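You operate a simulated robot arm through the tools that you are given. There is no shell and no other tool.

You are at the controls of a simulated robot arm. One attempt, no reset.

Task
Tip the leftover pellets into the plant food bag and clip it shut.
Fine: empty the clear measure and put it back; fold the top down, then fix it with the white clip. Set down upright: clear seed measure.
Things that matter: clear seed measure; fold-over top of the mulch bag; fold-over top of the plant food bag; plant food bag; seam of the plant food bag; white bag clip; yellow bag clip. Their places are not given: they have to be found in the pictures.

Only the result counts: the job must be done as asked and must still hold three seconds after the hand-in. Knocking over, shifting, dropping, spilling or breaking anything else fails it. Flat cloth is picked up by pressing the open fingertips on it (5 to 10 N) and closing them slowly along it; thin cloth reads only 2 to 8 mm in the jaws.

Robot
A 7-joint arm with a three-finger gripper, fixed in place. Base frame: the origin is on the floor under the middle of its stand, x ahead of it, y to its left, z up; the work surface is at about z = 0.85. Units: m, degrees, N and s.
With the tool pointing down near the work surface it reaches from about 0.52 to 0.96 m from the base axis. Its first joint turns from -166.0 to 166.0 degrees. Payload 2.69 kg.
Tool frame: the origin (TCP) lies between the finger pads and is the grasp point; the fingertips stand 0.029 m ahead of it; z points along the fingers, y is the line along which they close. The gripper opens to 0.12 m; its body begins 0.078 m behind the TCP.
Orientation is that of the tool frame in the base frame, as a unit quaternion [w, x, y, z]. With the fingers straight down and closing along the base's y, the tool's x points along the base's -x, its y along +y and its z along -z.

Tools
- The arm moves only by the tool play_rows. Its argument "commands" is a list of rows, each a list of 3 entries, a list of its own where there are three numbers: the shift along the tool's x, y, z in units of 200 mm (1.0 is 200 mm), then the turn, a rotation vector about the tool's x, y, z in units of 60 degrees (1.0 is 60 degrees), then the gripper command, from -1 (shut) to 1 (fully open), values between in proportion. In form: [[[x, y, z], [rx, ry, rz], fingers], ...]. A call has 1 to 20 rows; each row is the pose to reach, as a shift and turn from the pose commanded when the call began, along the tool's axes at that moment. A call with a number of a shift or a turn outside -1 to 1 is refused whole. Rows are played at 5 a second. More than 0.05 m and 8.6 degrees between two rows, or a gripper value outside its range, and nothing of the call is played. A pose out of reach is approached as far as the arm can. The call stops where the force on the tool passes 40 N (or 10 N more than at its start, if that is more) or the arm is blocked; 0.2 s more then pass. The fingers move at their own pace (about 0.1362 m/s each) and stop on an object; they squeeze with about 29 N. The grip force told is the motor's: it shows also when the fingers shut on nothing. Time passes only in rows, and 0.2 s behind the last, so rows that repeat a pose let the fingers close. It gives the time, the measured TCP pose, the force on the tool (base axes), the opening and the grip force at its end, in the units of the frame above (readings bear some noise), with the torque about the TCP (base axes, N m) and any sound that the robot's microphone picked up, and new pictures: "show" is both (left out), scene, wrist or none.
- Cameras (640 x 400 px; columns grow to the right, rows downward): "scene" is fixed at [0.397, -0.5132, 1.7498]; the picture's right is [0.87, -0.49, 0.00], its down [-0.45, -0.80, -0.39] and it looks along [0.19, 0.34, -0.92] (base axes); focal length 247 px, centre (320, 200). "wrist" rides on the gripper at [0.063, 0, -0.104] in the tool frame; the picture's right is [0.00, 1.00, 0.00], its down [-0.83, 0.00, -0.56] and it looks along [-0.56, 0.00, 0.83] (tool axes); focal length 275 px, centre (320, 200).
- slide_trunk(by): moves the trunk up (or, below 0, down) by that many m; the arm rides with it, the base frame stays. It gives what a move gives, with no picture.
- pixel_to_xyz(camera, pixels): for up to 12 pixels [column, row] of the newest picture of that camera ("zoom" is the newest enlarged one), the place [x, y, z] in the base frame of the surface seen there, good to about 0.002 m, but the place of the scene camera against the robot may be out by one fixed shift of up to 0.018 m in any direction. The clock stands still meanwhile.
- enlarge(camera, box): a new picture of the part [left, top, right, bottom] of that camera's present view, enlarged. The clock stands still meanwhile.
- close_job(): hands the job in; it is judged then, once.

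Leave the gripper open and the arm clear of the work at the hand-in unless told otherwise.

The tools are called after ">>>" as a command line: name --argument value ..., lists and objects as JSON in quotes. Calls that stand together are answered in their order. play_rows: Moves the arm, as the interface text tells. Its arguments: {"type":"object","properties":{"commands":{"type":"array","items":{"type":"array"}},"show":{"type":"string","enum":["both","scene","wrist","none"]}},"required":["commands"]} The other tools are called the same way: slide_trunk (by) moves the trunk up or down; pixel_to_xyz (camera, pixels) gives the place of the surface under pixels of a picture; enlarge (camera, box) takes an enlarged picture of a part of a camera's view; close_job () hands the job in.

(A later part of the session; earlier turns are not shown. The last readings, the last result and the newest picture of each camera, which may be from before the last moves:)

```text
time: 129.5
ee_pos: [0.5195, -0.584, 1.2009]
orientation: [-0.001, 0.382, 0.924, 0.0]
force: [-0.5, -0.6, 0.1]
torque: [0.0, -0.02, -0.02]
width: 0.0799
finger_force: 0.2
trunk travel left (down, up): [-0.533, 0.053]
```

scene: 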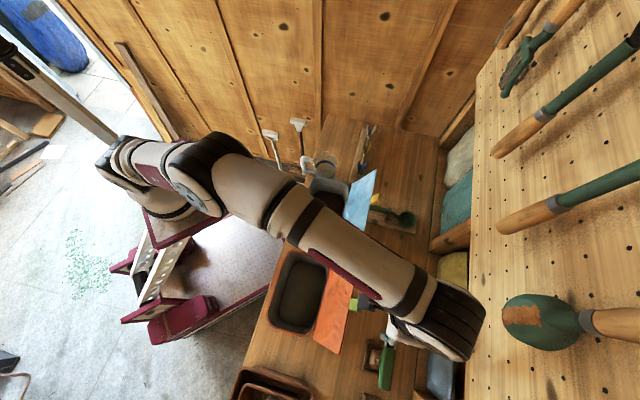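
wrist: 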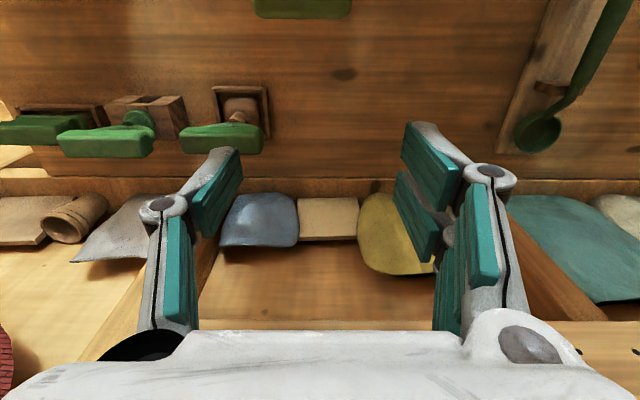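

The tab is between the fingers (wrist column about 300). I'll push towards the robot at this height in small steps, swinging the flap past vertical.

>>> play_rows --commands '[[[0.095, 0, 0], [0, 0, 0], 0.333], [[0.19, 0, 0], [0, 0, 0], 0.333], [[0.285, 0, 0], [0, 0, 0], 0.333], [[0.38, 0, 0], [0, 0, 0], 0.333], [[0.475, 0, 0], [0, 0, 0], 0.333], [[0.57, 0, 0], [0, 0, 0], 0.333], [[0.57, 0, 0], [0, 0, 0], 0.333]]' --show "both"

```text
time: 131.1
ee_pos: [0.4383, -0.5035, 1.2031]
orientation: [-0.001, 0.383, 0.924, 0.0]
force: [0.0, -0.3, 0.1]
torque: [0.01, -0.01, -0.01]
width: 0.0799
finger_force: 0.0
trunk travel left (down, up): [-0.533, 0.053]
```

scene: 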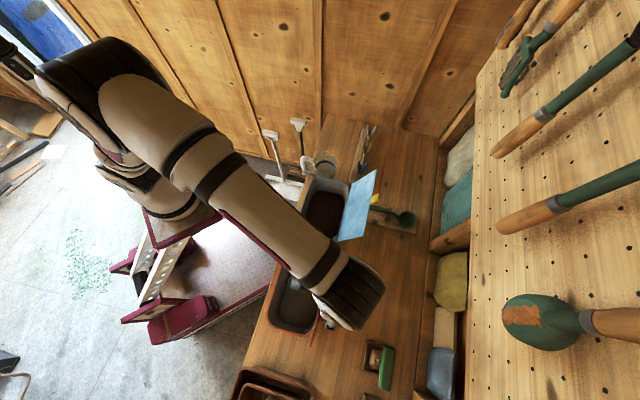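
wrist: 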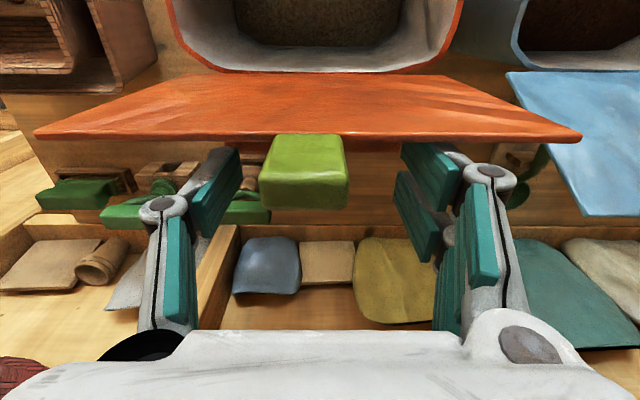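

The flap moves easily, with almost no force, and is now about vertical with the tab between my fingers. I'll carry it over and down along its arc.

>>> play_rows --commands '[[[0.06, 0, 0.015], [0, 0, 0], 0.333], [[0.12, 0, 0.03], [0, 0, 0], 0.333], [[0.18, 0, 0.04], [0, 0, 0], 0.333], [[0.24, 0, 0.055], [0, 0, 0], 0.333], [[0.3, 0, 0.075], [0, 0, 0], 0.333], [[0.355, 0, 0.1], [0, 0, 0], 0.333], [[0.395, 0, 0.14], [0, 0, 0], 0.333], [[0.435, 0, 0.18], [0, 0, 0], 0.333], [[0.435, 0, 0.18], [0, 0, 0], 0.333]]' --show "both"

```text
time: 133.1
ee_pos: [0.3763, -0.4415, 1.1665]
orientation: [-0.002, 0.383, 0.924, 0.0]
force: [0.0, 0.0, -0.5]
torque: [-0.01, 0.01, -0.02]
width: 0.0798
finger_force: 0.1
trunk travel left (down, up): [-0.533, 0.053]
```

scene: 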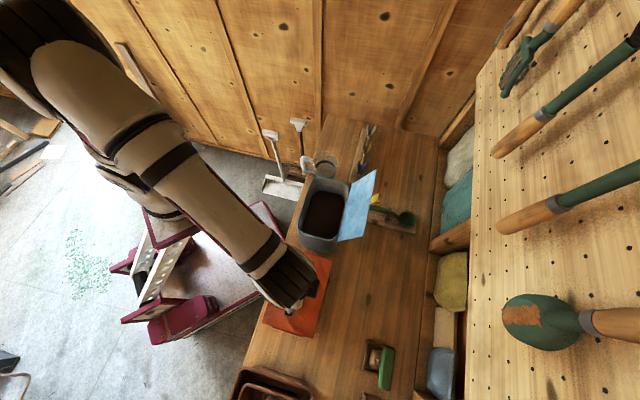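
wrist: 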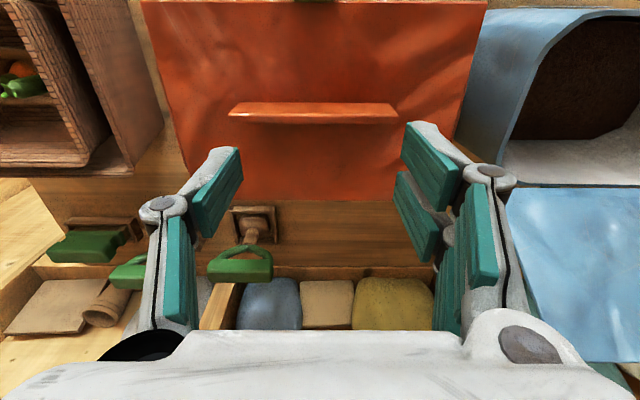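

The flap has fallen over the opening. Its outer side carries a raised ridge at wrist (230–400, 103–125), which must be the seam the clip bites on. I'll measure it.

>>> pixel_to_xyz --camera "wrist" --pixels '[[235, 105], [315, 104], [392, 105], [235, 118], [315, 120], [392, 119], [315, 60], [315, 20], [200, 60], [440, 60], [315, 160], [315, 190]]'

>>> enlarge --camera "wrist" --box '[140, 0, 500, 210]'

>>> enlarge --camera "scene" --box '[230, 230, 380, 370]'

```text
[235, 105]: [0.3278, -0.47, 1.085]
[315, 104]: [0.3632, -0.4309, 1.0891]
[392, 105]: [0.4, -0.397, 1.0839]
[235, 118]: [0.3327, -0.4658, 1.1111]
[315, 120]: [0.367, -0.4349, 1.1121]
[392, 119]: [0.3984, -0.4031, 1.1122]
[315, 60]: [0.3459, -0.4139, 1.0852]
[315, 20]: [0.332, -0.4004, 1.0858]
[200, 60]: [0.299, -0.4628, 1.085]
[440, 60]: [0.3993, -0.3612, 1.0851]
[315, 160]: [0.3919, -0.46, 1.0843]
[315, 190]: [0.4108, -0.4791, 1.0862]
```

```text
1.78 times, centred on (320, 105) of wrist
```

zoom: 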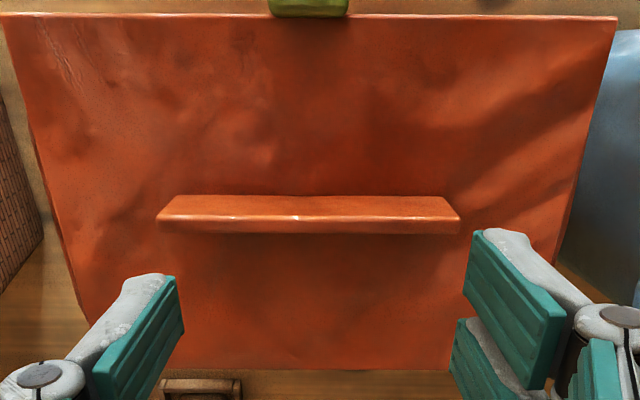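

```text
2.86 times, centred on (305, 300) of scene
```

zoom: 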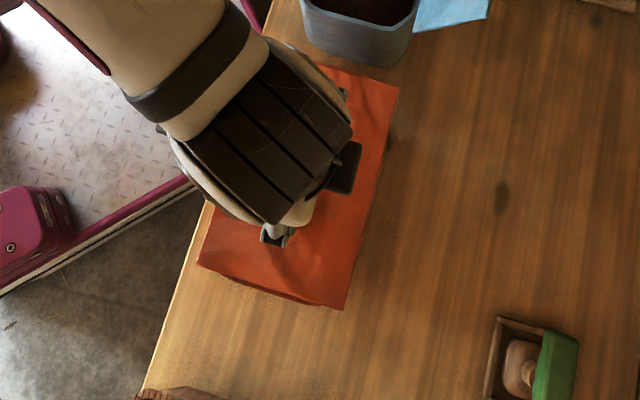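

The flap lies flat at z 1.085. The seam ridge stands on it along u from −0.094 to −0.003 at n≈0.567, top at z 1.112. The clip must straddle it with its jaws along n, so the tool needs its closing axis along n. I'll rise and test that yaw here, empty.

>>> play_rows --commands '[[[0, 0, -0.2], [0, 0, 0], 0.333], [[0, 0, -0.4], [0, 0, 0], 0.333], [[0, 0, -0.6], [0, 0, 0], 0.5], [[0, 0, -0.6], [0, 0, -0.13], 1], [[0, 0, -0.6], [0, 0, -0.26], 1], [[0, 0, -0.6], [0, 0, -0.39], 1], [[0, 0, -0.6], [0, 0, -0.52], 1], [[0, 0, -0.6], [0, 0, -0.65], 1], [[0, 0, -0.6], [0, 0, -0.75], 1], [[0, 0, -0.6], [0, 0, -0.75], 1]]' --show "none"

>>> play_rows --commands '[[[0, 0, 0], [0, 0, -0.13], 1], [[0, 0, 0], [0, 0, -0.26], 1], [[0, 0, 0], [0, 0, -0.39], 1], [[0, 0, 0], [0, 0, -0.52], 1], [[0, 0, 0], [0, 0, -0.65], 1], [[0, 0, 0], [0, 0, -0.75], 1], [[0, 0, 0], [0, 0, -0.75], 1]]' --show "both"

```text
time: 135.3
ee_pos: [0.3765, -0.4411, 1.2869]
orientation: [-0.002, -0.001, 1.0, 0.0]
force: [-0.1, 0.4, 0.6]
torque: [0.0, 0.02, 0.0]
width: 0.1198
finger_force: 0.1
trunk travel left (down, up): [-0.533, 0.053]
```

```text
time: 136.9
ee_pos: [0.3783, -0.4408, 1.2867]
orientation: [-0.002, -0.384, 0.923, 0.0]
force: [-0.6, -0.4, 0.2]
torque: [-0.01, -0.01, 0.03]
width: 0.1201
finger_force: 0.0
trunk travel left (down, up): [-0.533, 0.053]
```

scene: 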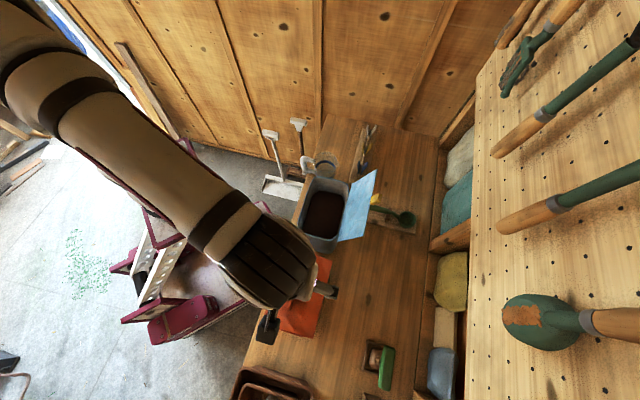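
wrist: 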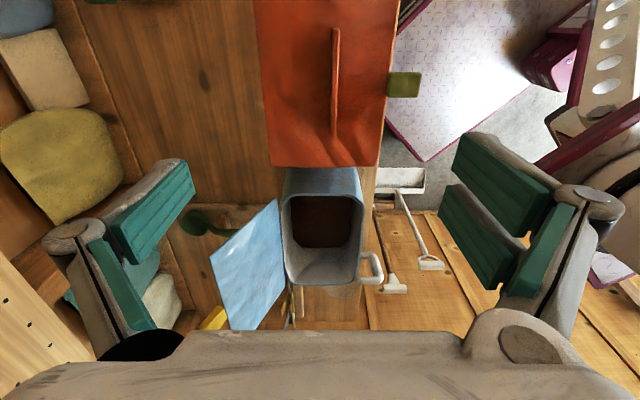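

The yaw works at the bag, and the flap stays shut. The ridge is clear at wrist (336, 28–138). I'll measure its thickness and position now.

>>> enlarge --camera "wrist" --box '[270, 10, 410, 150]'

>>> pixel_to_xyz --camera "wrist" --pixels '[[335, 30], [336, 60], [336, 80], [336, 100], [336, 130], [332, 80], [340, 80], [325, 80], [350, 80], [336, 135], [340, 120], [331, 120]]'

```text
2.86 times, centred on (340, 80) of wrist
```

zoom: 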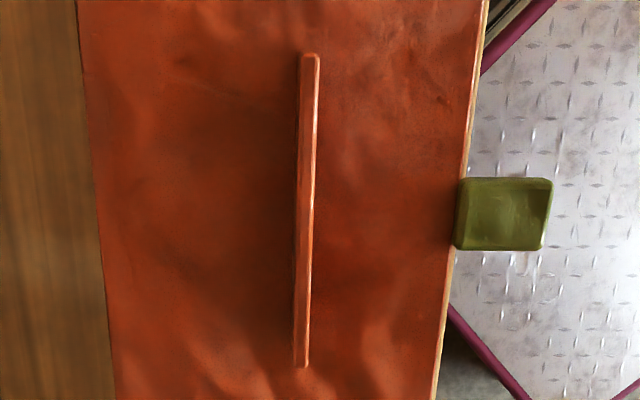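

```text
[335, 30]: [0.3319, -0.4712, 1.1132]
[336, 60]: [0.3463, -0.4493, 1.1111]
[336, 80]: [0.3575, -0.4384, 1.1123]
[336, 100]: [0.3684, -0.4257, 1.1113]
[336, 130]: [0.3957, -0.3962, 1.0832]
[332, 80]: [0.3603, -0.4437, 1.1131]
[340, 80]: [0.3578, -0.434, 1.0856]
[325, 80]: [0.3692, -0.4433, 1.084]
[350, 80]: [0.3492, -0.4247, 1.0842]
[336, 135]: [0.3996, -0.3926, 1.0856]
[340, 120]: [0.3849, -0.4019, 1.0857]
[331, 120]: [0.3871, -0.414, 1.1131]
```

The ridge runs from u −0.097 to 0.0, centred at (n 0.5655, u −0.048), about 7 mm thick with its top at 1.112. Now for the white clip: I'll travel left along the bench at z 1.29 with this same tool yaw.

>>> play_rows --commands '[[[-0.2, 0, -0.03], [0, 0, 0], 1], [[-0.4, 0, -0.06], [0, 0, 0], 1], [[-0.6, 0, -0.06], [0, 0, 0], 1], [[-0.8, 0, -0.06], [0, 0, 0], 1], [[-1.0, 0, -0.06], [0, 0, 0], 1]]' --show "none"

>>> play_rows --commands '[[[-0.2, 0, 0], [0, 0, 0], 1], [[-0.4, 0, 0], [0, 0, 0], 1], [[-0.6, 0, 0], [0, 0, 0], 1], [[-0.8, 0, 0], [0, 0, 0], 1], [[-1.0, 0, 0], [0, 0, 0], 1]]' --show "none"

>>> play_rows --commands '[[[-0.15, -0.09, 0], [0, 0, 0], 1], [[-0.3, -0.18, 0], [0, 0, 0], 1], [[-0.45, -0.27, 0], [0, 0, 0], 1], [[-0.6, -0.36, 0], [0, 0, 0], 1], [[-0.75, -0.44, 0], [0, 0, 0], 1], [[-0.75, -0.44, 0], [0, 0, 0], 1]]' --show "both"

```text
time: 138.1
ee_pos: [0.5175, -0.3008, 1.2978]
orientation: [-0.001, -0.382, 0.924, 0.0]
force: [-0.7, -0.7, 1.2]
torque: [0.02, -0.04, -0.03]
width: 0.12
finger_force: 0.0
trunk travel left (down, up): [-0.533, 0.053]
```

```text
time: 139.3
ee_pos: [0.6618, -0.1589, 1.2975]
orientation: [-0.001, -0.383, 0.924, 0.001]
force: [-0.3, -0.3, 0.0]
torque: [0.03, -0.02, -0.01]
width: 0.12
finger_force: 0.1
trunk travel left (down, up): [-0.533, 0.053]
```

```text
time: 140.7
ee_pos: [0.8306, -0.114, 1.2965]
orientation: [-0.003, -0.383, 0.924, 0.002]
force: [0.4, -0.2, 0.1]
torque: [0.0, 0.02, 0.03]
width: 0.1199
finger_force: 0.0
trunk travel left (down, up): [-0.533, 0.053]
```

scene: 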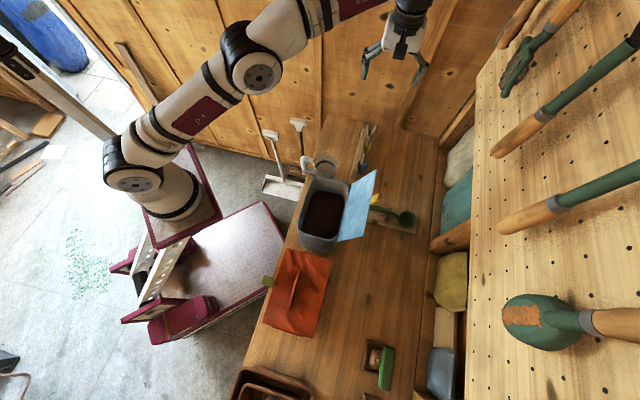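
wrist: 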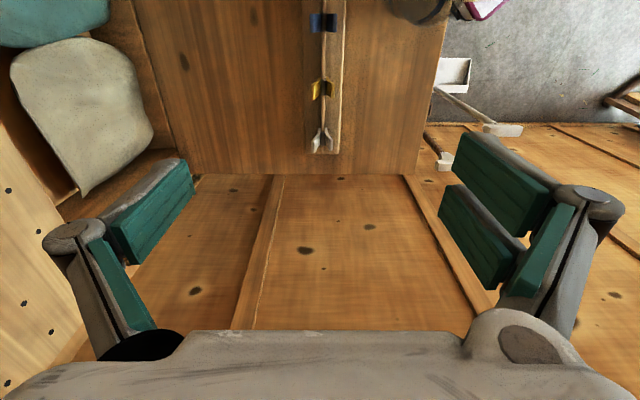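

The rack is lined up in view, with the white clip at (322,140) nearest the end wall. I'll zoom in.

>>> enlarge --camera "wrist" --box '[270, 0, 380, 170]'

>>> pixel_to_xyz --camera "wrist" --pixels '[[316, 140], [328, 140], [322, 130], [318, 130], [326, 130], [316, 148], [330, 148], [322, 110], [308, 110], [340, 110], [320, 170], [322, 150]]'

```text
2.35 times, centred on (325, 85) of wrist
```

zoom: 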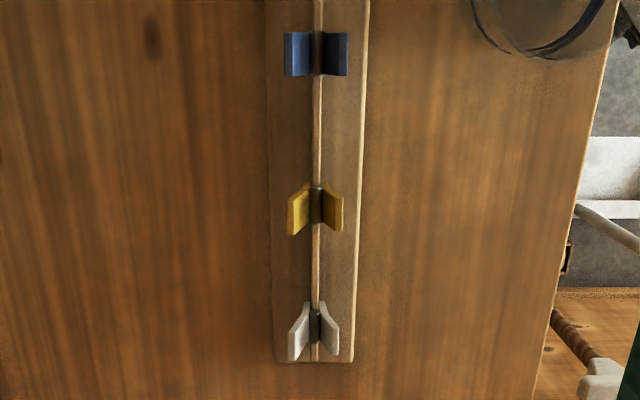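

```text
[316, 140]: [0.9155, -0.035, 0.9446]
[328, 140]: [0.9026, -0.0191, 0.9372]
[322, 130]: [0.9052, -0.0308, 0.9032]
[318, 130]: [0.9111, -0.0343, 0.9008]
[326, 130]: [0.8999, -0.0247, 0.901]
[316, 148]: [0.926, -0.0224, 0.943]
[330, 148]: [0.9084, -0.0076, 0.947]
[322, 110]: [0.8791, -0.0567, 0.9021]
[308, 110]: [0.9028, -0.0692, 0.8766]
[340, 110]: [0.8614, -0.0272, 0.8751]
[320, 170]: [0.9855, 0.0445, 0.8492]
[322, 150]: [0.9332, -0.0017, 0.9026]
```

The white clip sits on the rail at n≈0.6617, u≈0.625. Its wings spread along n and rise to z≈0.947; the rail top is 0.902. I'll come down 0.2 for a closer look before gripping.

>>> play_rows --commands '[[[-0.03, 0, 0.17], [0, 0, 0], 1], [[-0.07, 0, 0.33], [0, 0, 0], 1], [[-0.1, 0, 0.5], [0, 0, 0], 1], [[-0.13, 0, 0.67], [0, 0, 0], 1], [[-0.17, 0, 0.83], [0, 0, 0], 1], [[-0.2, 0, 1.0], [0, 0, 0], 1], [[-0.2, 0, 1.0], [0, 0, 0], 1]]' --show "both"

>>> enlarge --camera "wrist" --box '[260, 60, 380, 220]'

```text
time: 142.3
ee_pos: [0.8557, -0.0876, 1.0956]
orientation: [-0.001, -0.383, 0.924, 0.0]
force: [0.0, 0.3, 0.2]
torque: [0.04, -0.03, -0.01]
width: 0.12
finger_force: 0.0
trunk travel left (down, up): [-0.533, 0.053]
```

scene: 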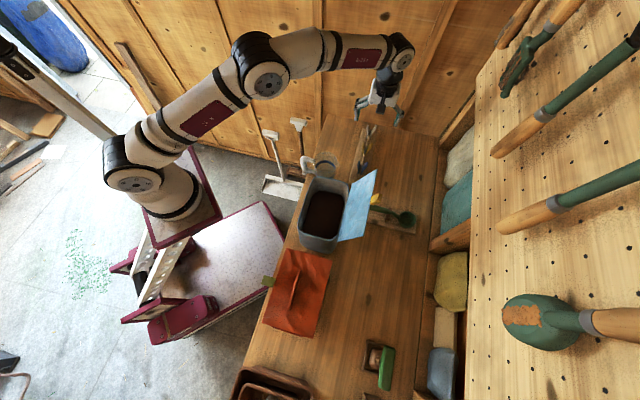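
wrist: 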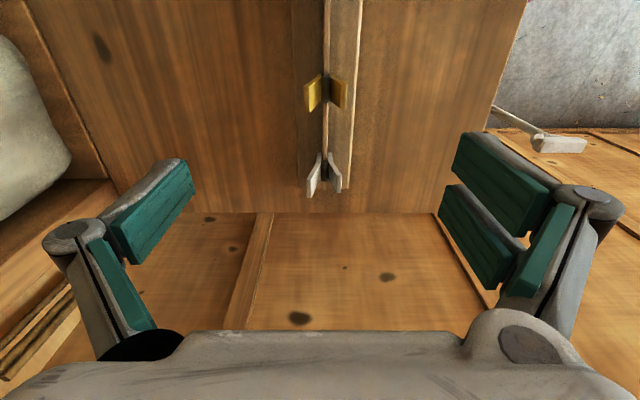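

```text
2.50 times, centred on (320, 140) of wrist
```

zoom: 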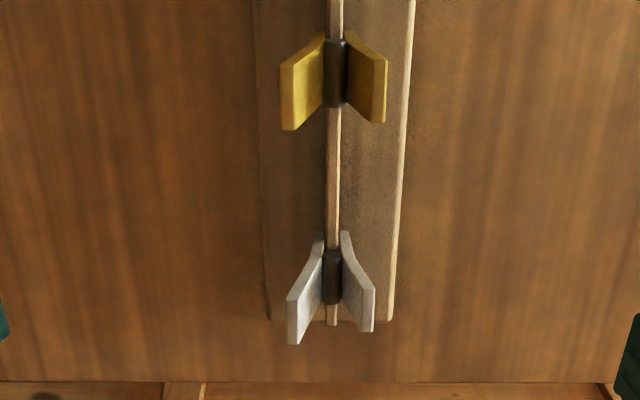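

This is a very clear view: the dark pivot barrel is just above the rail and the two wings flare up along ±n. I'll read the wing points exactly.

>>> pixel_to_xyz --camera "wrist" --pixels '[[310, 192], [309, 184], [313, 178], [318, 160], [339, 188], [340, 180], [337, 170], [331, 155], [325, 165], [325, 178], [316, 170], [333, 168]]'

>>> pixel_to_xyz --camera "wrist" --pixels '[[325, 140], [325, 188], [309, 194], [341, 190], [307, 188], [342, 182], [320, 155], [329, 155]]'

```text
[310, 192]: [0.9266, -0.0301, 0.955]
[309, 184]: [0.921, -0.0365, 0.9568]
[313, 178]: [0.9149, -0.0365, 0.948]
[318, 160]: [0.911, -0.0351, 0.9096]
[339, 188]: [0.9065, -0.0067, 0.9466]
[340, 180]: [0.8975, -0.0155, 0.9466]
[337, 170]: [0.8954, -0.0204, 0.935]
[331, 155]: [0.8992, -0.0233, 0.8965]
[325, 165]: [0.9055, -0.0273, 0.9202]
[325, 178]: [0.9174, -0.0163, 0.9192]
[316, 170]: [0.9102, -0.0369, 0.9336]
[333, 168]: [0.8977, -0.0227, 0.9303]
```

```text
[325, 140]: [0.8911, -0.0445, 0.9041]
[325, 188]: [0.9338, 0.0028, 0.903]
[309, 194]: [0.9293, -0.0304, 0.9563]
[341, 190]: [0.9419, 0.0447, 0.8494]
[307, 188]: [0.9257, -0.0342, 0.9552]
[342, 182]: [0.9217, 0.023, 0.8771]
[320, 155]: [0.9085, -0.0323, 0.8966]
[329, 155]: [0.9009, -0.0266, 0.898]
```

The wings' tips are at n 0.645 and 0.678, z≈0.955; u runs from 0.6185 to about 0.64, and the barrel top is at 0.92. Before moving in I'll check the end wall's distance.

>>> pixel_to_xyz --camera "wrist" --pixels '[[320, 205], [320, 225], [320, 260], [320, 300], [250, 260], [400, 260]]'

```text
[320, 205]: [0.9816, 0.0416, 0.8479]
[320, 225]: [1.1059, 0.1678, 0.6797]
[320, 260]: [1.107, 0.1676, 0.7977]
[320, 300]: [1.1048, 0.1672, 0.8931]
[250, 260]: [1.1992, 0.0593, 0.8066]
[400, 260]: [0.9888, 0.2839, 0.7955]
```

The wall is at u≈0.90, so there's plenty of room. I'll move above the clip and descend to z 0.95 with open fingers either side of the wings.

>>> play_rows --commands '[[[-0.15, 0.01, 0], [0, 0, 0], 1], [[-0.3, 0.02, 0], [0, 0, 0], 1], [[-0.43, 0.029, 0], [0, 0, 0], 1], [[-0.43, 0.029, 0.15], [0, 0, 0], 1], [[-0.43, 0.029, 0.3], [0, 0, 0], 1], [[-0.43, 0.029, 0.4], [0, 0, 0], 1], [[-0.43, 0.029, 0.4], [0, 0, 0], 1]]' --show "both"

```text
time: 143.9
ee_pos: [0.9036, -0.0221, 1.015]
orientation: [-0.001, -0.382, 0.924, 0.0]
force: [0.1, 1.2, 1.3]
torque: [0.03, -0.02, -0.01]
width: 0.1201
finger_force: 0.1
out of reach, approached as far as the arm can: row 3, 4, 5, 6, 7
trunk travel left (down, up): [-0.533, 0.053]
```

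scene: 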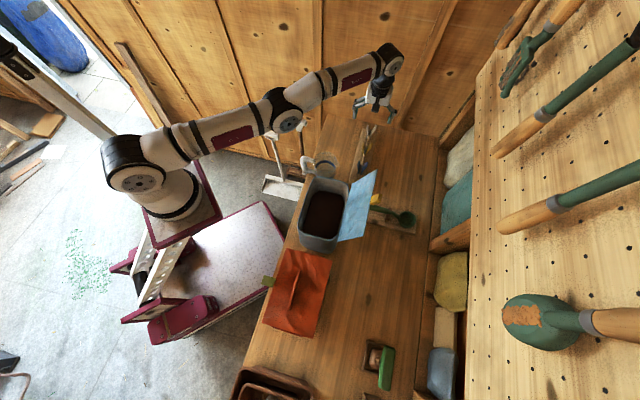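
wrist: 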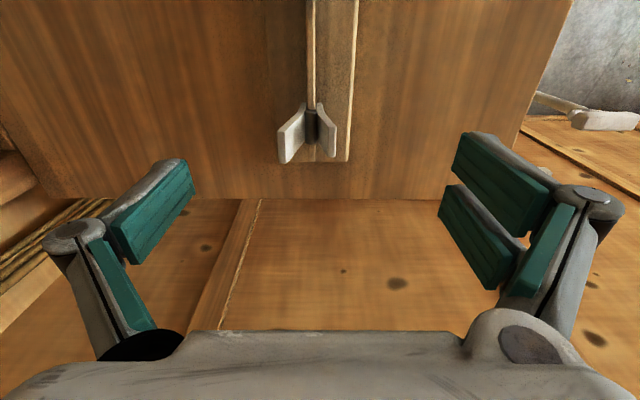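

It stopped short of reach at u 0.623, n 0.655. I'll check the arm's shape to choose a better trunk height.

>>> pixel_to_xyz --camera "scene" --pixels '[[135, 178], [172, 195], [285, 120], [240, 135], [320, 90], [390, 62], [378, 85], [180, 150]]'

>>> enlarge --camera "scene" --box '[90, 20, 430, 240]'

```text
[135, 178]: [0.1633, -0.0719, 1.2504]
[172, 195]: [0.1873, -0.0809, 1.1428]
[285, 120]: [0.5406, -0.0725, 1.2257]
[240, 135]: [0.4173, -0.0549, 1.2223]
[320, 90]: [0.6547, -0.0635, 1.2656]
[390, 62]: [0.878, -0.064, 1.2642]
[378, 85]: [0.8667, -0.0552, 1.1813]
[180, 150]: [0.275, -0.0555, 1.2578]
```

```text
1.82 times, centred on (260, 130) of scene
```

zoom: 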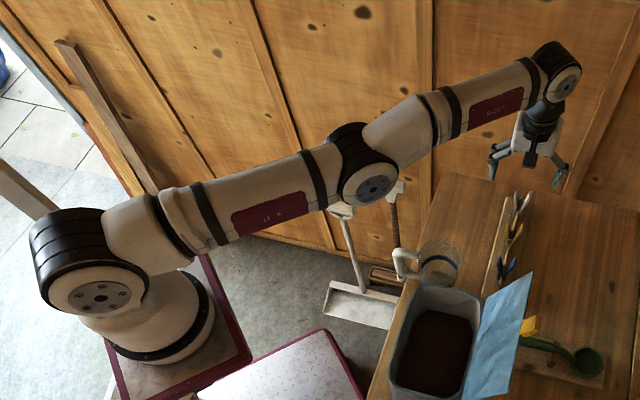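

The arm is at full stretch here. Leaning the tool 20° about its closing axis, with the wrist nearer the robot, solves this without changing how the pads meet the wings. I'll rise a little, lean, and lower the trunk a bit.

>>> play_rows --commands '[[[0.05, 0, -0.15], [0, -0.08, 0], 1], [[0.1, 0, -0.3], [0, -0.17, 0], 1], [[0.1, 0, -0.35], [0, -0.25, 0], 1], [[0.1, 0, -0.4], [0, -0.333, 0], 1], [[0.1, 0, -0.4], [0, -0.333, 0], 1]]' --show "none"

>>> slide_trunk --by -0.08

>>> play_rows --commands '[[[0, 0, 0], [0, 0, 0], 1]]' --show "both"

```text
time: 145.1
ee_pos: [0.9462, -0.044, 1.102]
orientation: [0.158, -0.377, 0.91, 0.066]
force: [0.7, -0.2, 0.2]
torque: [0.04, -0.01, -0.01]
width: 0.1199
finger_force: 0.0
out of reach, approached as far as the arm can: row 1, 2, 3, 4, 5
trunk travel left (down, up): [-0.533, 0.053]
```

```text
time: 146.2
ee_pos: [1.0229, -0.0445, 1.0223]
orientation: [0.158, -0.376, 0.91, 0.067]
force: [0.6, -0.8, -0.9]
torque: [0.02, 0.0, 0.0]
width: 0.1198
finger_force: 0.1
trunk travel left (down, up): [-0.453, 0.133]
```

```text
time: 146.7
ee_pos: [1.024, -0.0441, 1.0216]
orientation: [0.157, -0.377, 0.91, 0.068]
force: [-0.5, -0.8, 0.6]
torque: [0.0, 0.01, 0.04]
width: 0.1201
finger_force: 0.1
trunk travel left (down, up): [-0.453, 0.133]
```

scene: 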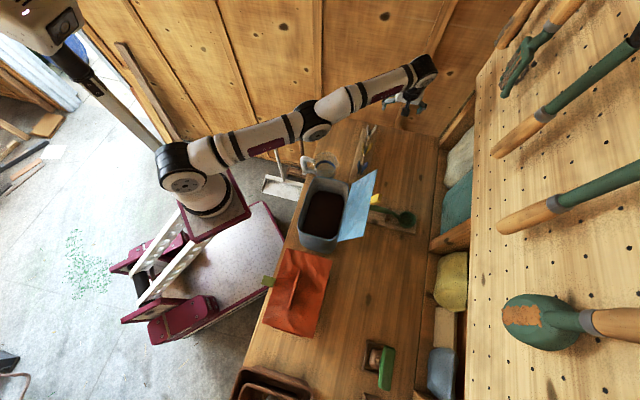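
wrist: 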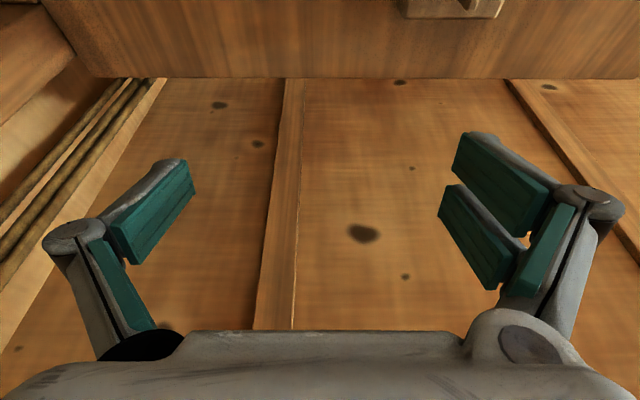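

The tool ended up further out (x 1.02) than commanded: the arm is stretched straight and behaving oddly at full extension. I'll read the arm's joint positions before the next move.

>>> pixel_to_xyz --camera "scene" --pixels '[[183, 180], [210, 205], [317, 130], [420, 75], [250, 145], [360, 100], [175, 160], [400, 105]]'

>>> enlarge --camera "scene" --box '[140, 30, 460, 240]'

```text
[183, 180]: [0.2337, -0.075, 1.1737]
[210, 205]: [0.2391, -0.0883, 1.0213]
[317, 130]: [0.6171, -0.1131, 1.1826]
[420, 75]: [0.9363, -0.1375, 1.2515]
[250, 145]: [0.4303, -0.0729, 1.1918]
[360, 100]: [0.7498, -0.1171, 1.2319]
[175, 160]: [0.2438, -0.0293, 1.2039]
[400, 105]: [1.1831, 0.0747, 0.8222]
```

```text
1.90 times, centred on (300, 135) of scene
```

zoom: 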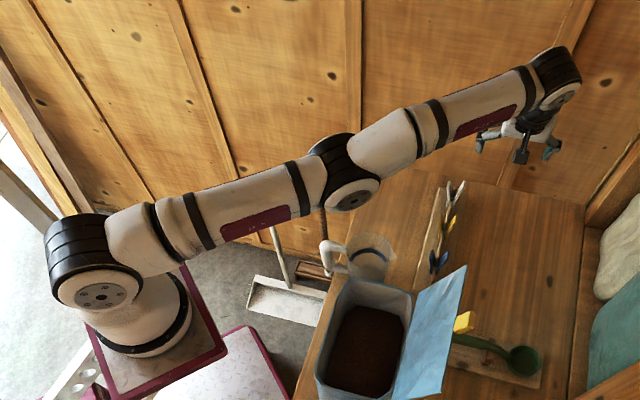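

The lift's shoulder shifts forward as it lowers, and the arm is pulled straight. I'll command a steady retraction of 0.15 m towards the robot, rising 5 cm, to bend the elbow again. The tips stay above 1.0, well over the clips.

>>> play_rows --commands '[[[0.04, 0.053, -0.06], [0, 0, 0], 1], [[0.08, 0.106, -0.12], [0, 0, 0], 1], [[0.12, 0.159, -0.17], [0, 0, 0], 1], [[0.16, 0.212, -0.21], [0, 0, 0], 1], [[0.2, 0.265, -0.25], [0, 0, 0], 1], [[0.25, 0.318, -0.29], [0, 0, 0], 1], [[0.29, 0.371, -0.32], [0, 0, 0], 1], [[0.33, 0.424, -0.35], [0, 0, 0], 1], [[0.37, 0.477, -0.38], [0, 0, 0], 1], [[0.413, 0.53, -0.417], [0, 0, 0], 1], [[0.413, 0.53, -0.417], [0, 0, 0], 1]]' --show "both"

```text
time: 149.1
ee_pos: [1.0047, -0.0655, 1.0974]
orientation: [0.156, -0.377, 0.911, 0.068]
force: [-0.5, 0.1, 0.2]
torque: [-0.01, -0.03, -0.01]
width: 0.1198
finger_force: 0.0
out of reach, approached as far as the arm can: row 1, 2, 3, 4, 5, 6, 7, 8, 9, 10, 11
trunk travel left (down, up): [-0.453, 0.133]
```

scene: 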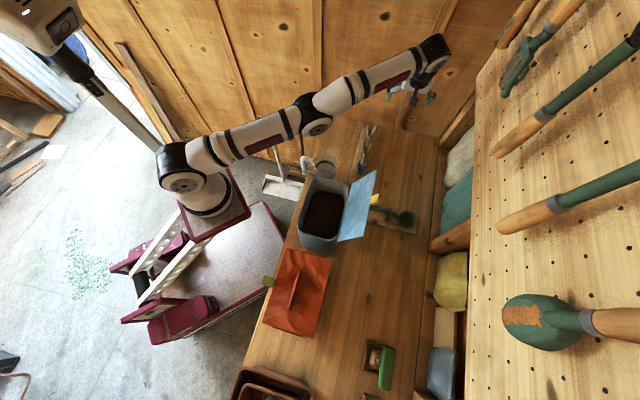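
wrist: 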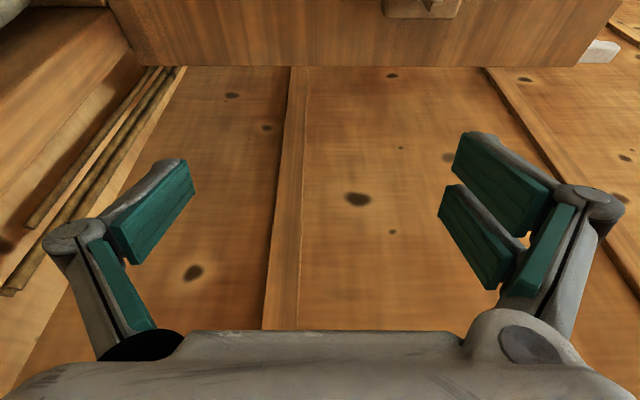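

The elbow has gone past its straightest point, so inward commands only hold it at its stop. I'll swing the arm up with an outward target, then sweep down while stretched so the elbow bends the right way, and then retract. There's free air here (wall at u 0.90, pegboard n 0.958).

>>> play_rows --commands '[[[-0.12, -0.082, -0.089], [0, 0, 0], 1], [[-0.24, -0.164, -0.179], [0, 0, 0], 1], [[-0.36, -0.246, -0.268], [0, 0, 0], 1], [[-0.48, -0.329, -0.357], [0, 0, 0], 1], [[-0.6, -0.411, -0.447], [0, 0, 0], 1], [[-0.72, -0.493, -0.536], [0, 0, 0], 1], [[-0.84, -0.575, -0.626], [0, 0, 0], 1], [[-0.96, -0.657, -0.715], [0, 0, 0], 1], [[-0.96, -0.657, -0.715], [0, 0, 0], 1]]' --show "scene"

```text
time: 151.1
ee_pos: [0.9812, -0.0341, 1.2009]
orientation: [0.157, -0.377, 0.91, 0.068]
force: [1.2, -0.8, -1.5]
torque: [0.08, 0.04, 0.03]
width: 0.1201
finger_force: 0.0
out of reach, approached as far as the arm can: row 1, 2, 3, 4, 5, 6, 7, 8, 9
trunk travel left (down, up): [-0.453, 0.133]
```

scene: 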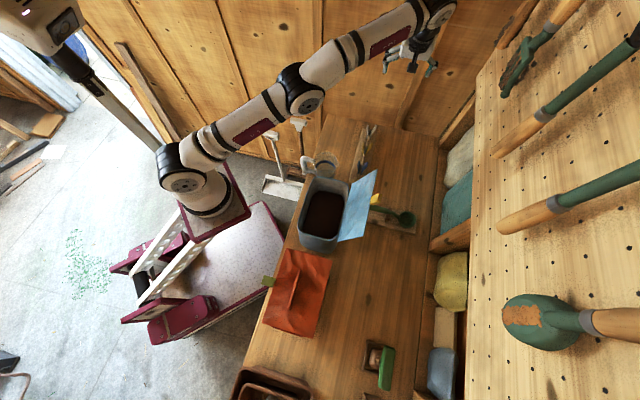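

>>> play_rows --commands '[[[0.043, 0, 0.117], [0, 0, 0], 1], [[0.086, 0, 0.235], [0, 0, 0], 1], [[0.128, 0, 0.352], [0, 0, 0], 1], [[0.171, 0, 0.47], [0, 0, 0], 1], [[0.214, 0, 0.587], [0, 0, 0], 1], [[0.257, 0, 0.705], [0, 0, 0], 1], [[0.3, 0, 0.82], [0, 0, 0], 1], [[0.342, 0, 0.94], [0, 0, 0], 1], [[0.342, 0, 0.94], [0, 0, 0], 1]]' --show "scene"

```text
time: 153.1
ee_pos: [0.9799, -0.0341, 1.0016]
orientation: [0.157, -0.377, 0.91, 0.066]
force: [0.0, 0.4, -0.2]
torque: [0.02, 0.0, -0.02]
width: 0.1202
finger_force: 0.1
trunk travel left (down, up): [-0.453, 0.133]
```

scene: 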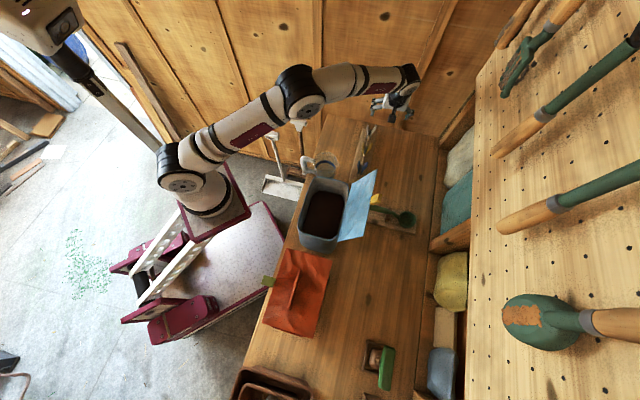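

The elbow is bent properly again and the pose is within reach. I'll rise 5 cm and move back over the white clip.

>>> play_rows --commands '[[[-0.041, 0, -0.113], [0, 0, 0], 1], [[-0.082, 0, -0.226], [0, 0, 0], 1], [[-0.03, 0.08, -0.245], [0, 0, 0], 1], [[0.02, 0.15, -0.26], [0, 0, 0], 1], [[0.07, 0.22, -0.28], [0, 0, 0], 1], [[0.106, 0.28, -0.294], [0, 0, 0], 1], [[0.106, 0.28, -0.294], [0, 0, 0], 1]]' --show "both"

```text
time: 154.7
ee_pos: [0.9113, -0.0214, 1.0533]
orientation: [0.157, -0.378, 0.91, 0.067]
force: [-0.6, 0.1, 0.1]
torque: [-0.04, -0.03, 0.02]
width: 0.12
finger_force: 0.0
trunk travel left (down, up): [-0.453, 0.133]
```

scene: 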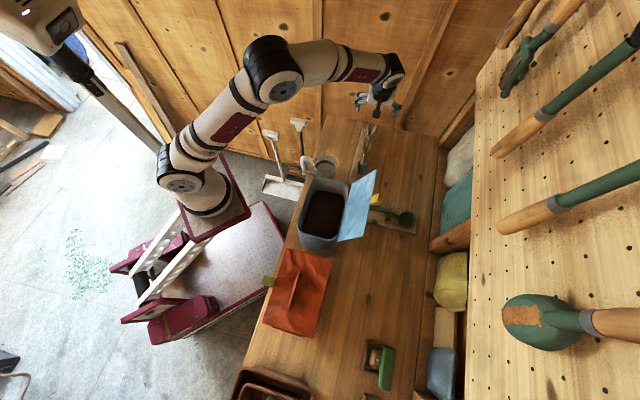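
wrist: 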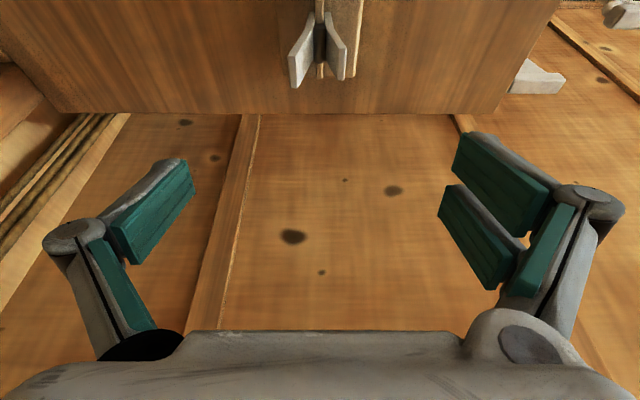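

The arm is in a healthy posture and the white clip is centred at wrist (319,45). I'll measure the wings once more from here.

>>> pixel_to_xyz --camera "wrist" --pixels '[[295, 75], [292, 60], [304, 35], [341, 70], [343, 55], [334, 30], [319, 40], [319, 60], [320, 20], [297, 85], [339, 78], [319, 75]]'

>>> enlarge --camera "wrist" --box '[260, 0, 380, 110]'

```text
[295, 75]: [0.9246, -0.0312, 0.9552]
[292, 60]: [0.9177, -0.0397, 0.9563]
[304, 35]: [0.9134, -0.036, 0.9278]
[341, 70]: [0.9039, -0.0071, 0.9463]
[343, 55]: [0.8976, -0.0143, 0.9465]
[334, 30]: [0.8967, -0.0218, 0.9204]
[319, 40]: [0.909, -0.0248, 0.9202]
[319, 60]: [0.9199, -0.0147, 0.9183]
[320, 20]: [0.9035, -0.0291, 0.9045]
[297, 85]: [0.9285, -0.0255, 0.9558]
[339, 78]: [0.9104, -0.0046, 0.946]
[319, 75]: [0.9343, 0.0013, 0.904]
```

```text
3.64 times, centred on (320, 55) of wrist
```

zoom: 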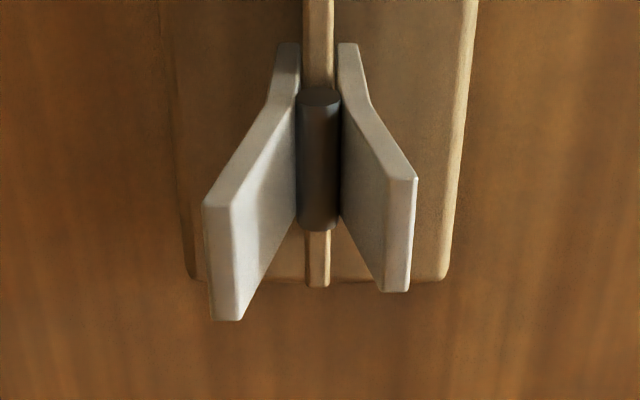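

The clip geometry is clear: centre at (n 0.6603, u 0.630), wing tips at z 0.946–0.956. I'll descend to z≈0.94 with the fingers open.

>>> play_rows --commands '[[[0.04, 0, 0.13], [0, 0, 0], 1], [[0.08, -0.001, 0.26], [0, 0, 0], 1], [[0.12, -0.002, 0.39], [0, 0, 0], 1], [[0.15, -0.003, 0.48], [0, 0, 0], 1], [[0.17, -0.003, 0.54], [0, 0, 0], 1], [[0.17, -0.003, 0.54], [0, 0, 0], 1]]' --show "both"

```text
time: 156.1
ee_pos: [0.9151, -0.0182, 0.9358]
orientation: [0.158, -0.377, 0.91, 0.067]
force: [0.5, -1.4, 0.0]
torque: [0.01, -0.01, 0.03]
width: 0.1198
finger_force: 0.0
trunk travel left (down, up): [-0.453, 0.133]
```

scene: 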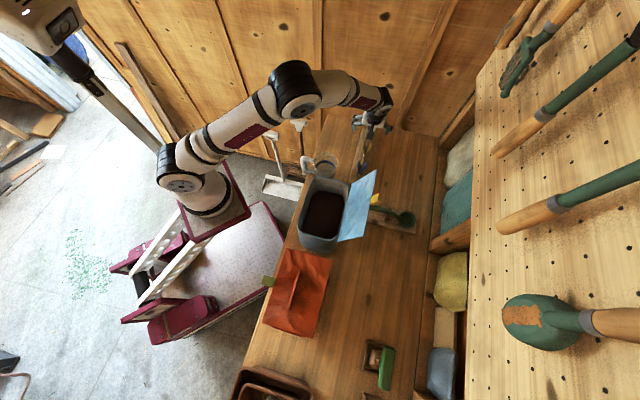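
wrist: 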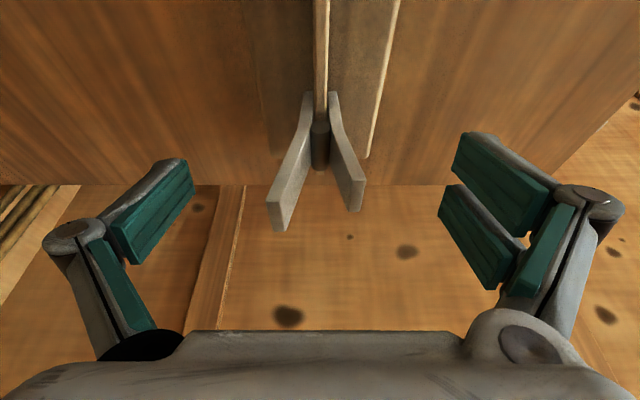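

The wings are between the pads. I'll close slowly to squeeze them.

>>> play_rows --commands '[[[0, 0, 0], [0, 0, 0], 0.5], [[0, 0, 0], [0, 0, 0], 0.1], [[0, 0, 0], [0, 0, 0], -0.15], [[0, 0, 0], [0, 0, 0], -0.3], [[0, 0, 0], [0, 0, 0], -0.38], [[0, 0, 0], [0, 0, 0], -0.45], [[0, 0, 0], [0, 0, 0], -0.52], [[0, 0, 0], [0, 0, 0], -0.6], [[0, 0, 0], [0, 0, 0], -0.7], [[0, 0, 0], [0, 0, 0], -0.8], [[0, 0, 0], [0, 0, 0], -0.9], [[0, 0, 0], [0, 0, 0], -1], [[0, 0, 0], [0, 0, 0], -1]]' --show "both"

>>> enlarge --camera "wrist" --box '[220, 60, 420, 280]'

```text
time: 158.8
ee_pos: [0.916, -0.0181, 0.9374]
orientation: [0.157, -0.378, 0.91, 0.067]
force: [-0.5, -0.1, -1.3]
torque: [0.06, 0.03, 0.01]
width: 0.0228
finger_force: 28.9
trunk travel left (down, up): [-0.453, 0.133]
```

scene: 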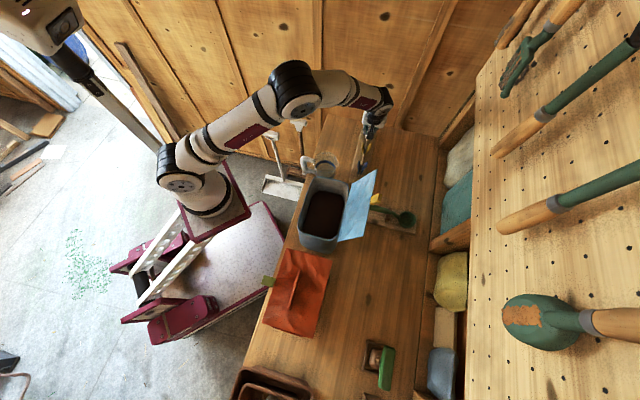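
wrist: 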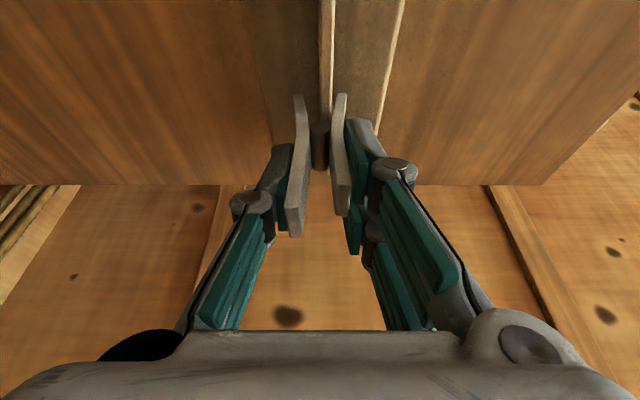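

```text
1.82 times, centred on (320, 170) of wrist
```

zoom: 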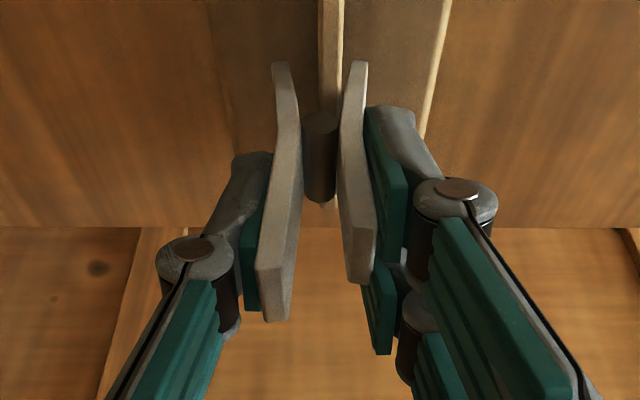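

The wings are squeezed to 0.0228 m at 29 N, so the jaws are open. I'll lift slowly off the rail.

>>> play_rows --commands '[[[-0.017, 0, -0.047], [0, 0, 0], -1], [[-0.034, 0, -0.094], [0, 0, 0], -1], [[-0.051, 0, -0.141], [0, 0, 0], -1], [[-0.068, 0, -0.188], [0, 0, 0], -1], [[-0.085, 0, -0.235], [0, 0, 0], -1], [[-0.085, 0, -0.235], [0, 0, 0], -1]]' --show "both"

>>> enlarge --camera "wrist" --box '[220, 60, 420, 280]'

>>> enlarge --camera "scene" --box '[320, 80, 430, 180]'

```text
time: 160.2
ee_pos: [0.9143, -0.0182, 0.9886]
orientation: [0.157, -0.378, 0.91, 0.068]
force: [0.1, 0.4, 0.0]
torque: [0.01, 0.02, -0.02]
width: 0.0224
finger_force: 29.2
trunk travel left (down, up): [-0.453, 0.133]
```

scene: 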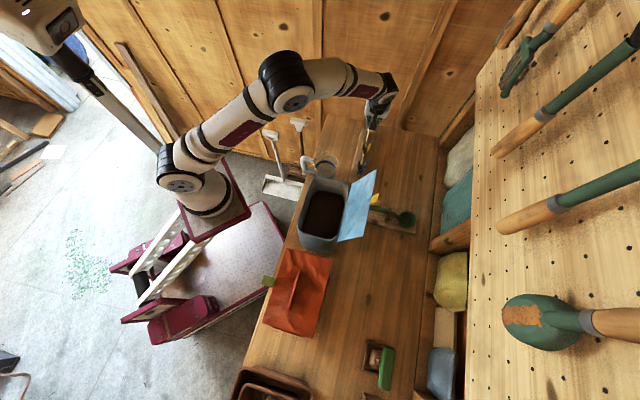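
wrist: 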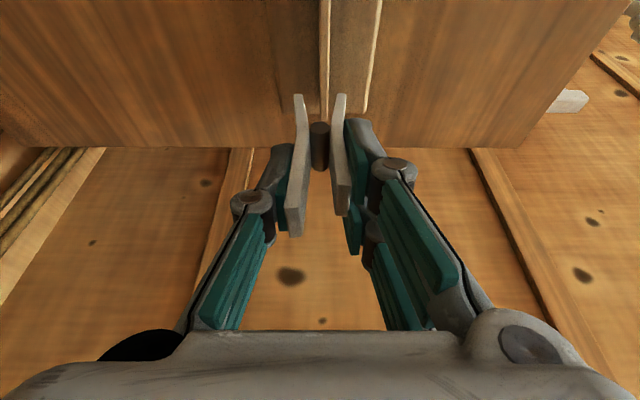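

```text
1.82 times, centred on (320, 170) of wrist
```

zoom: 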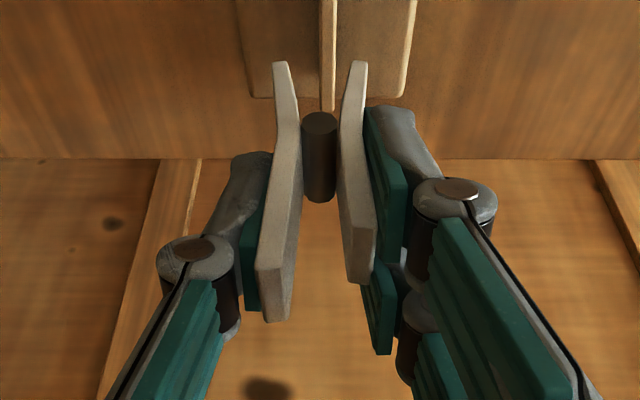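

```text
4.00 times, centred on (375, 130) of scene
```

zoom: 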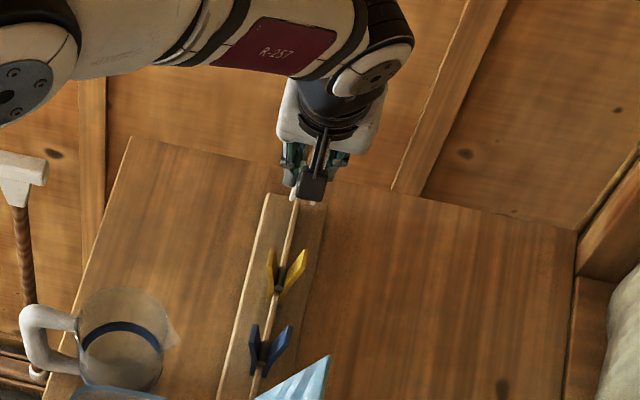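

The clip is off the rail and held securely. I'll rise to clear the yellow clip, then retract along the bench.

>>> play_rows --commands '[[[-0.04, 0, -0.106], [0, 0, 0], -1], [[-0.08, 0, -0.212], [0, 0, 0], -1], [[-0.115, 0, -0.318], [0, 0, 0], -1], [[-0.154, 0, -0.423], [0, 0, 0], -1], [[-0.04, 0, -0.465], [0, 0, 0], -1], [[0.08, 0, -0.508], [0, 0, 0], -1], [[0.2, 0, -0.55], [0, 0, 0], -1], [[0.316, 0, -0.594], [0, 0, 0], -1], [[0.316, 0, -0.594], [0, 0, 0], -1]]' --show "scene"

```text
time: 162.2
ee_pos: [0.844, -0.0896, 1.0791]
orientation: [0.157, -0.378, 0.91, 0.068]
force: [-0.6, 1.0, 0.3]
torque: [0.0, -0.03, -0.02]
width: 0.0226
finger_force: 28.4
trunk travel left (down, up): [-0.453, 0.133]
```

scene: 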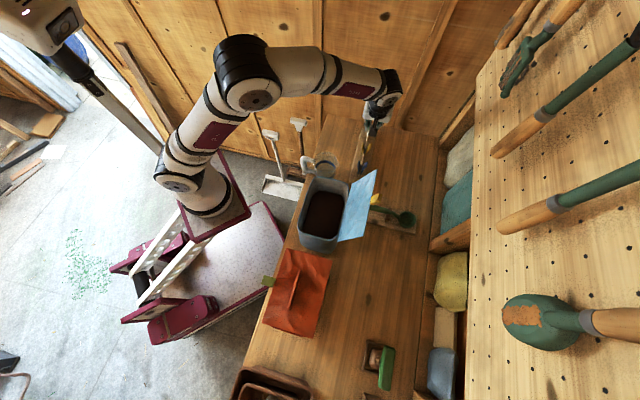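

I'll continue towards the plant food bag, rising to z≈1.22 and moving towards the robot.

>>> play_rows --commands '[[[0.04, 0.02, -0.14], [0, 0, 0], -1], [[0.1, 0.05, -0.28], [0, 0, 0], -1], [[0.18, 0.09, -0.42], [0, 0, 0], -1], [[0.27, 0.13, -0.56], [0, 0, 0], -1], [[0.36, 0.17, -0.7], [0, 0, 0], -1], [[0.46, 0.21, -0.82], [0, 0, 0], -1], [[0.56, 0.26, -0.92], [0, 0, 0], -1], [[0.654, 0.3, -0.983], [0, 0, 0], -1], [[0.654, 0.3, -0.983], [0, 0, 0], -1]]' --show "scene"

```text
time: 164.2
ee_pos: [0.6704, -0.1806, 1.2199]
orientation: [0.157, -0.378, 0.91, 0.068]
force: [-0.5, 0.8, 0.9]
torque: [0.02, 0.05, -0.04]
width: 0.0227
finger_force: 29.5
trunk travel left (down, up): [-0.453, 0.133]
```

scene: 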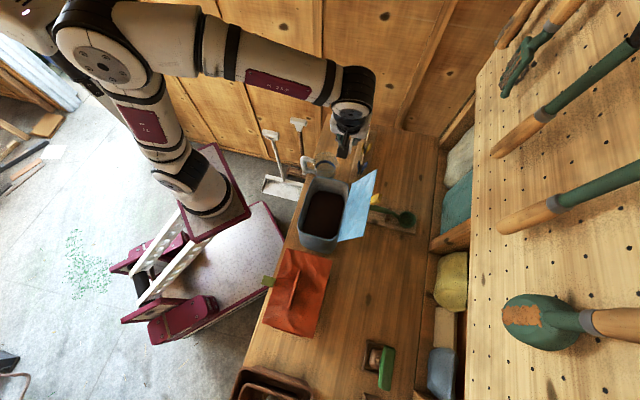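

>>> play_rows --commands '[[[0.04, 0.01, -0.13], [0, 0, 0], -1], [[0.12, 0.03, -0.26], [0, 0, 0], -1], [[0.25, 0.045, -0.36], [0, 0, 0], -1], [[0.4, 0.06, -0.44], [0, 0, 0], -1], [[0.55, 0.075, -0.51], [0, 0, 0], -1], [[0.7, 0.09, -0.57], [0, 0, 0], -1], [[0.8375, 0.1, -0.624], [0, 0, 0], -1], [[0.8375, 0.1, -0.624], [0, 0, 0], -1]]' --show "none"

>>> play_rows --commands '[[[0.14, 0.01, -0.05], [0, 0, 0], -1], [[0.28, 0.03, -0.1], [0, 0, 0], -1], [[0.42, 0.05, -0.15], [0, 0, 0], -1], [[0.56, 0.06, -0.2], [0, 0, 0], -1], [[0.7, 0.07, -0.255], [0, 0, 0], -1], [[0.7, 0.07, -0.255], [0, 0, 0], -1]]' --show "both"

```text
time: 166.1
ee_pos: [0.5145, -0.3108, 1.2816]
orientation: [0.157, -0.377, 0.91, 0.067]
force: [0.0, 0.0, -0.8]
torque: [-0.03, 0.02, 0.01]
width: 0.0229
finger_force: 29.1
trunk travel left (down, up): [-0.453, 0.133]
```

```text
time: 167.4
ee_pos: [0.3982, -0.4045, 1.282]
orientation: [0.157, -0.378, 0.91, 0.067]
force: [-0.4, 0.6, 0.0]
torque: [-0.02, -0.01, 0.02]
width: 0.0225
finger_force: 28.7
trunk travel left (down, up): [-0.453, 0.133]
```

scene: 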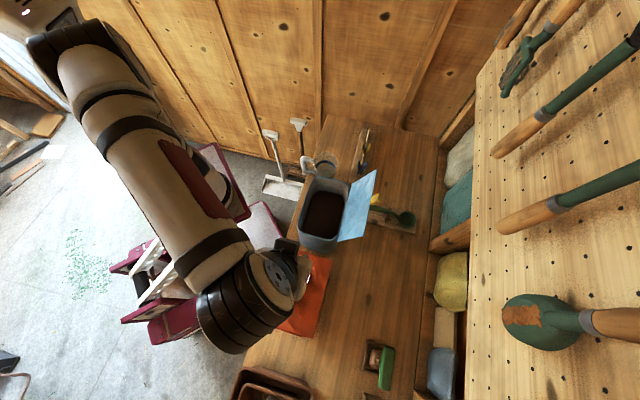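
wrist: 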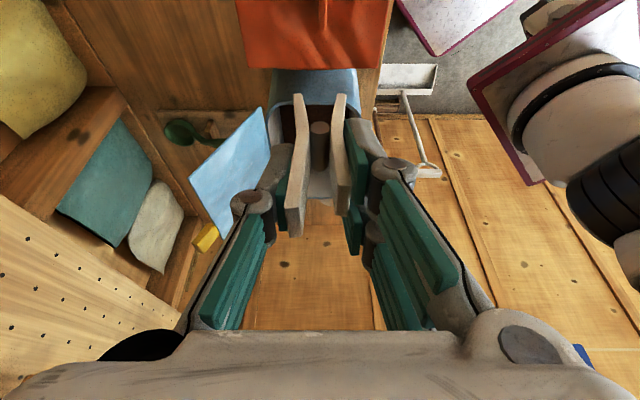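

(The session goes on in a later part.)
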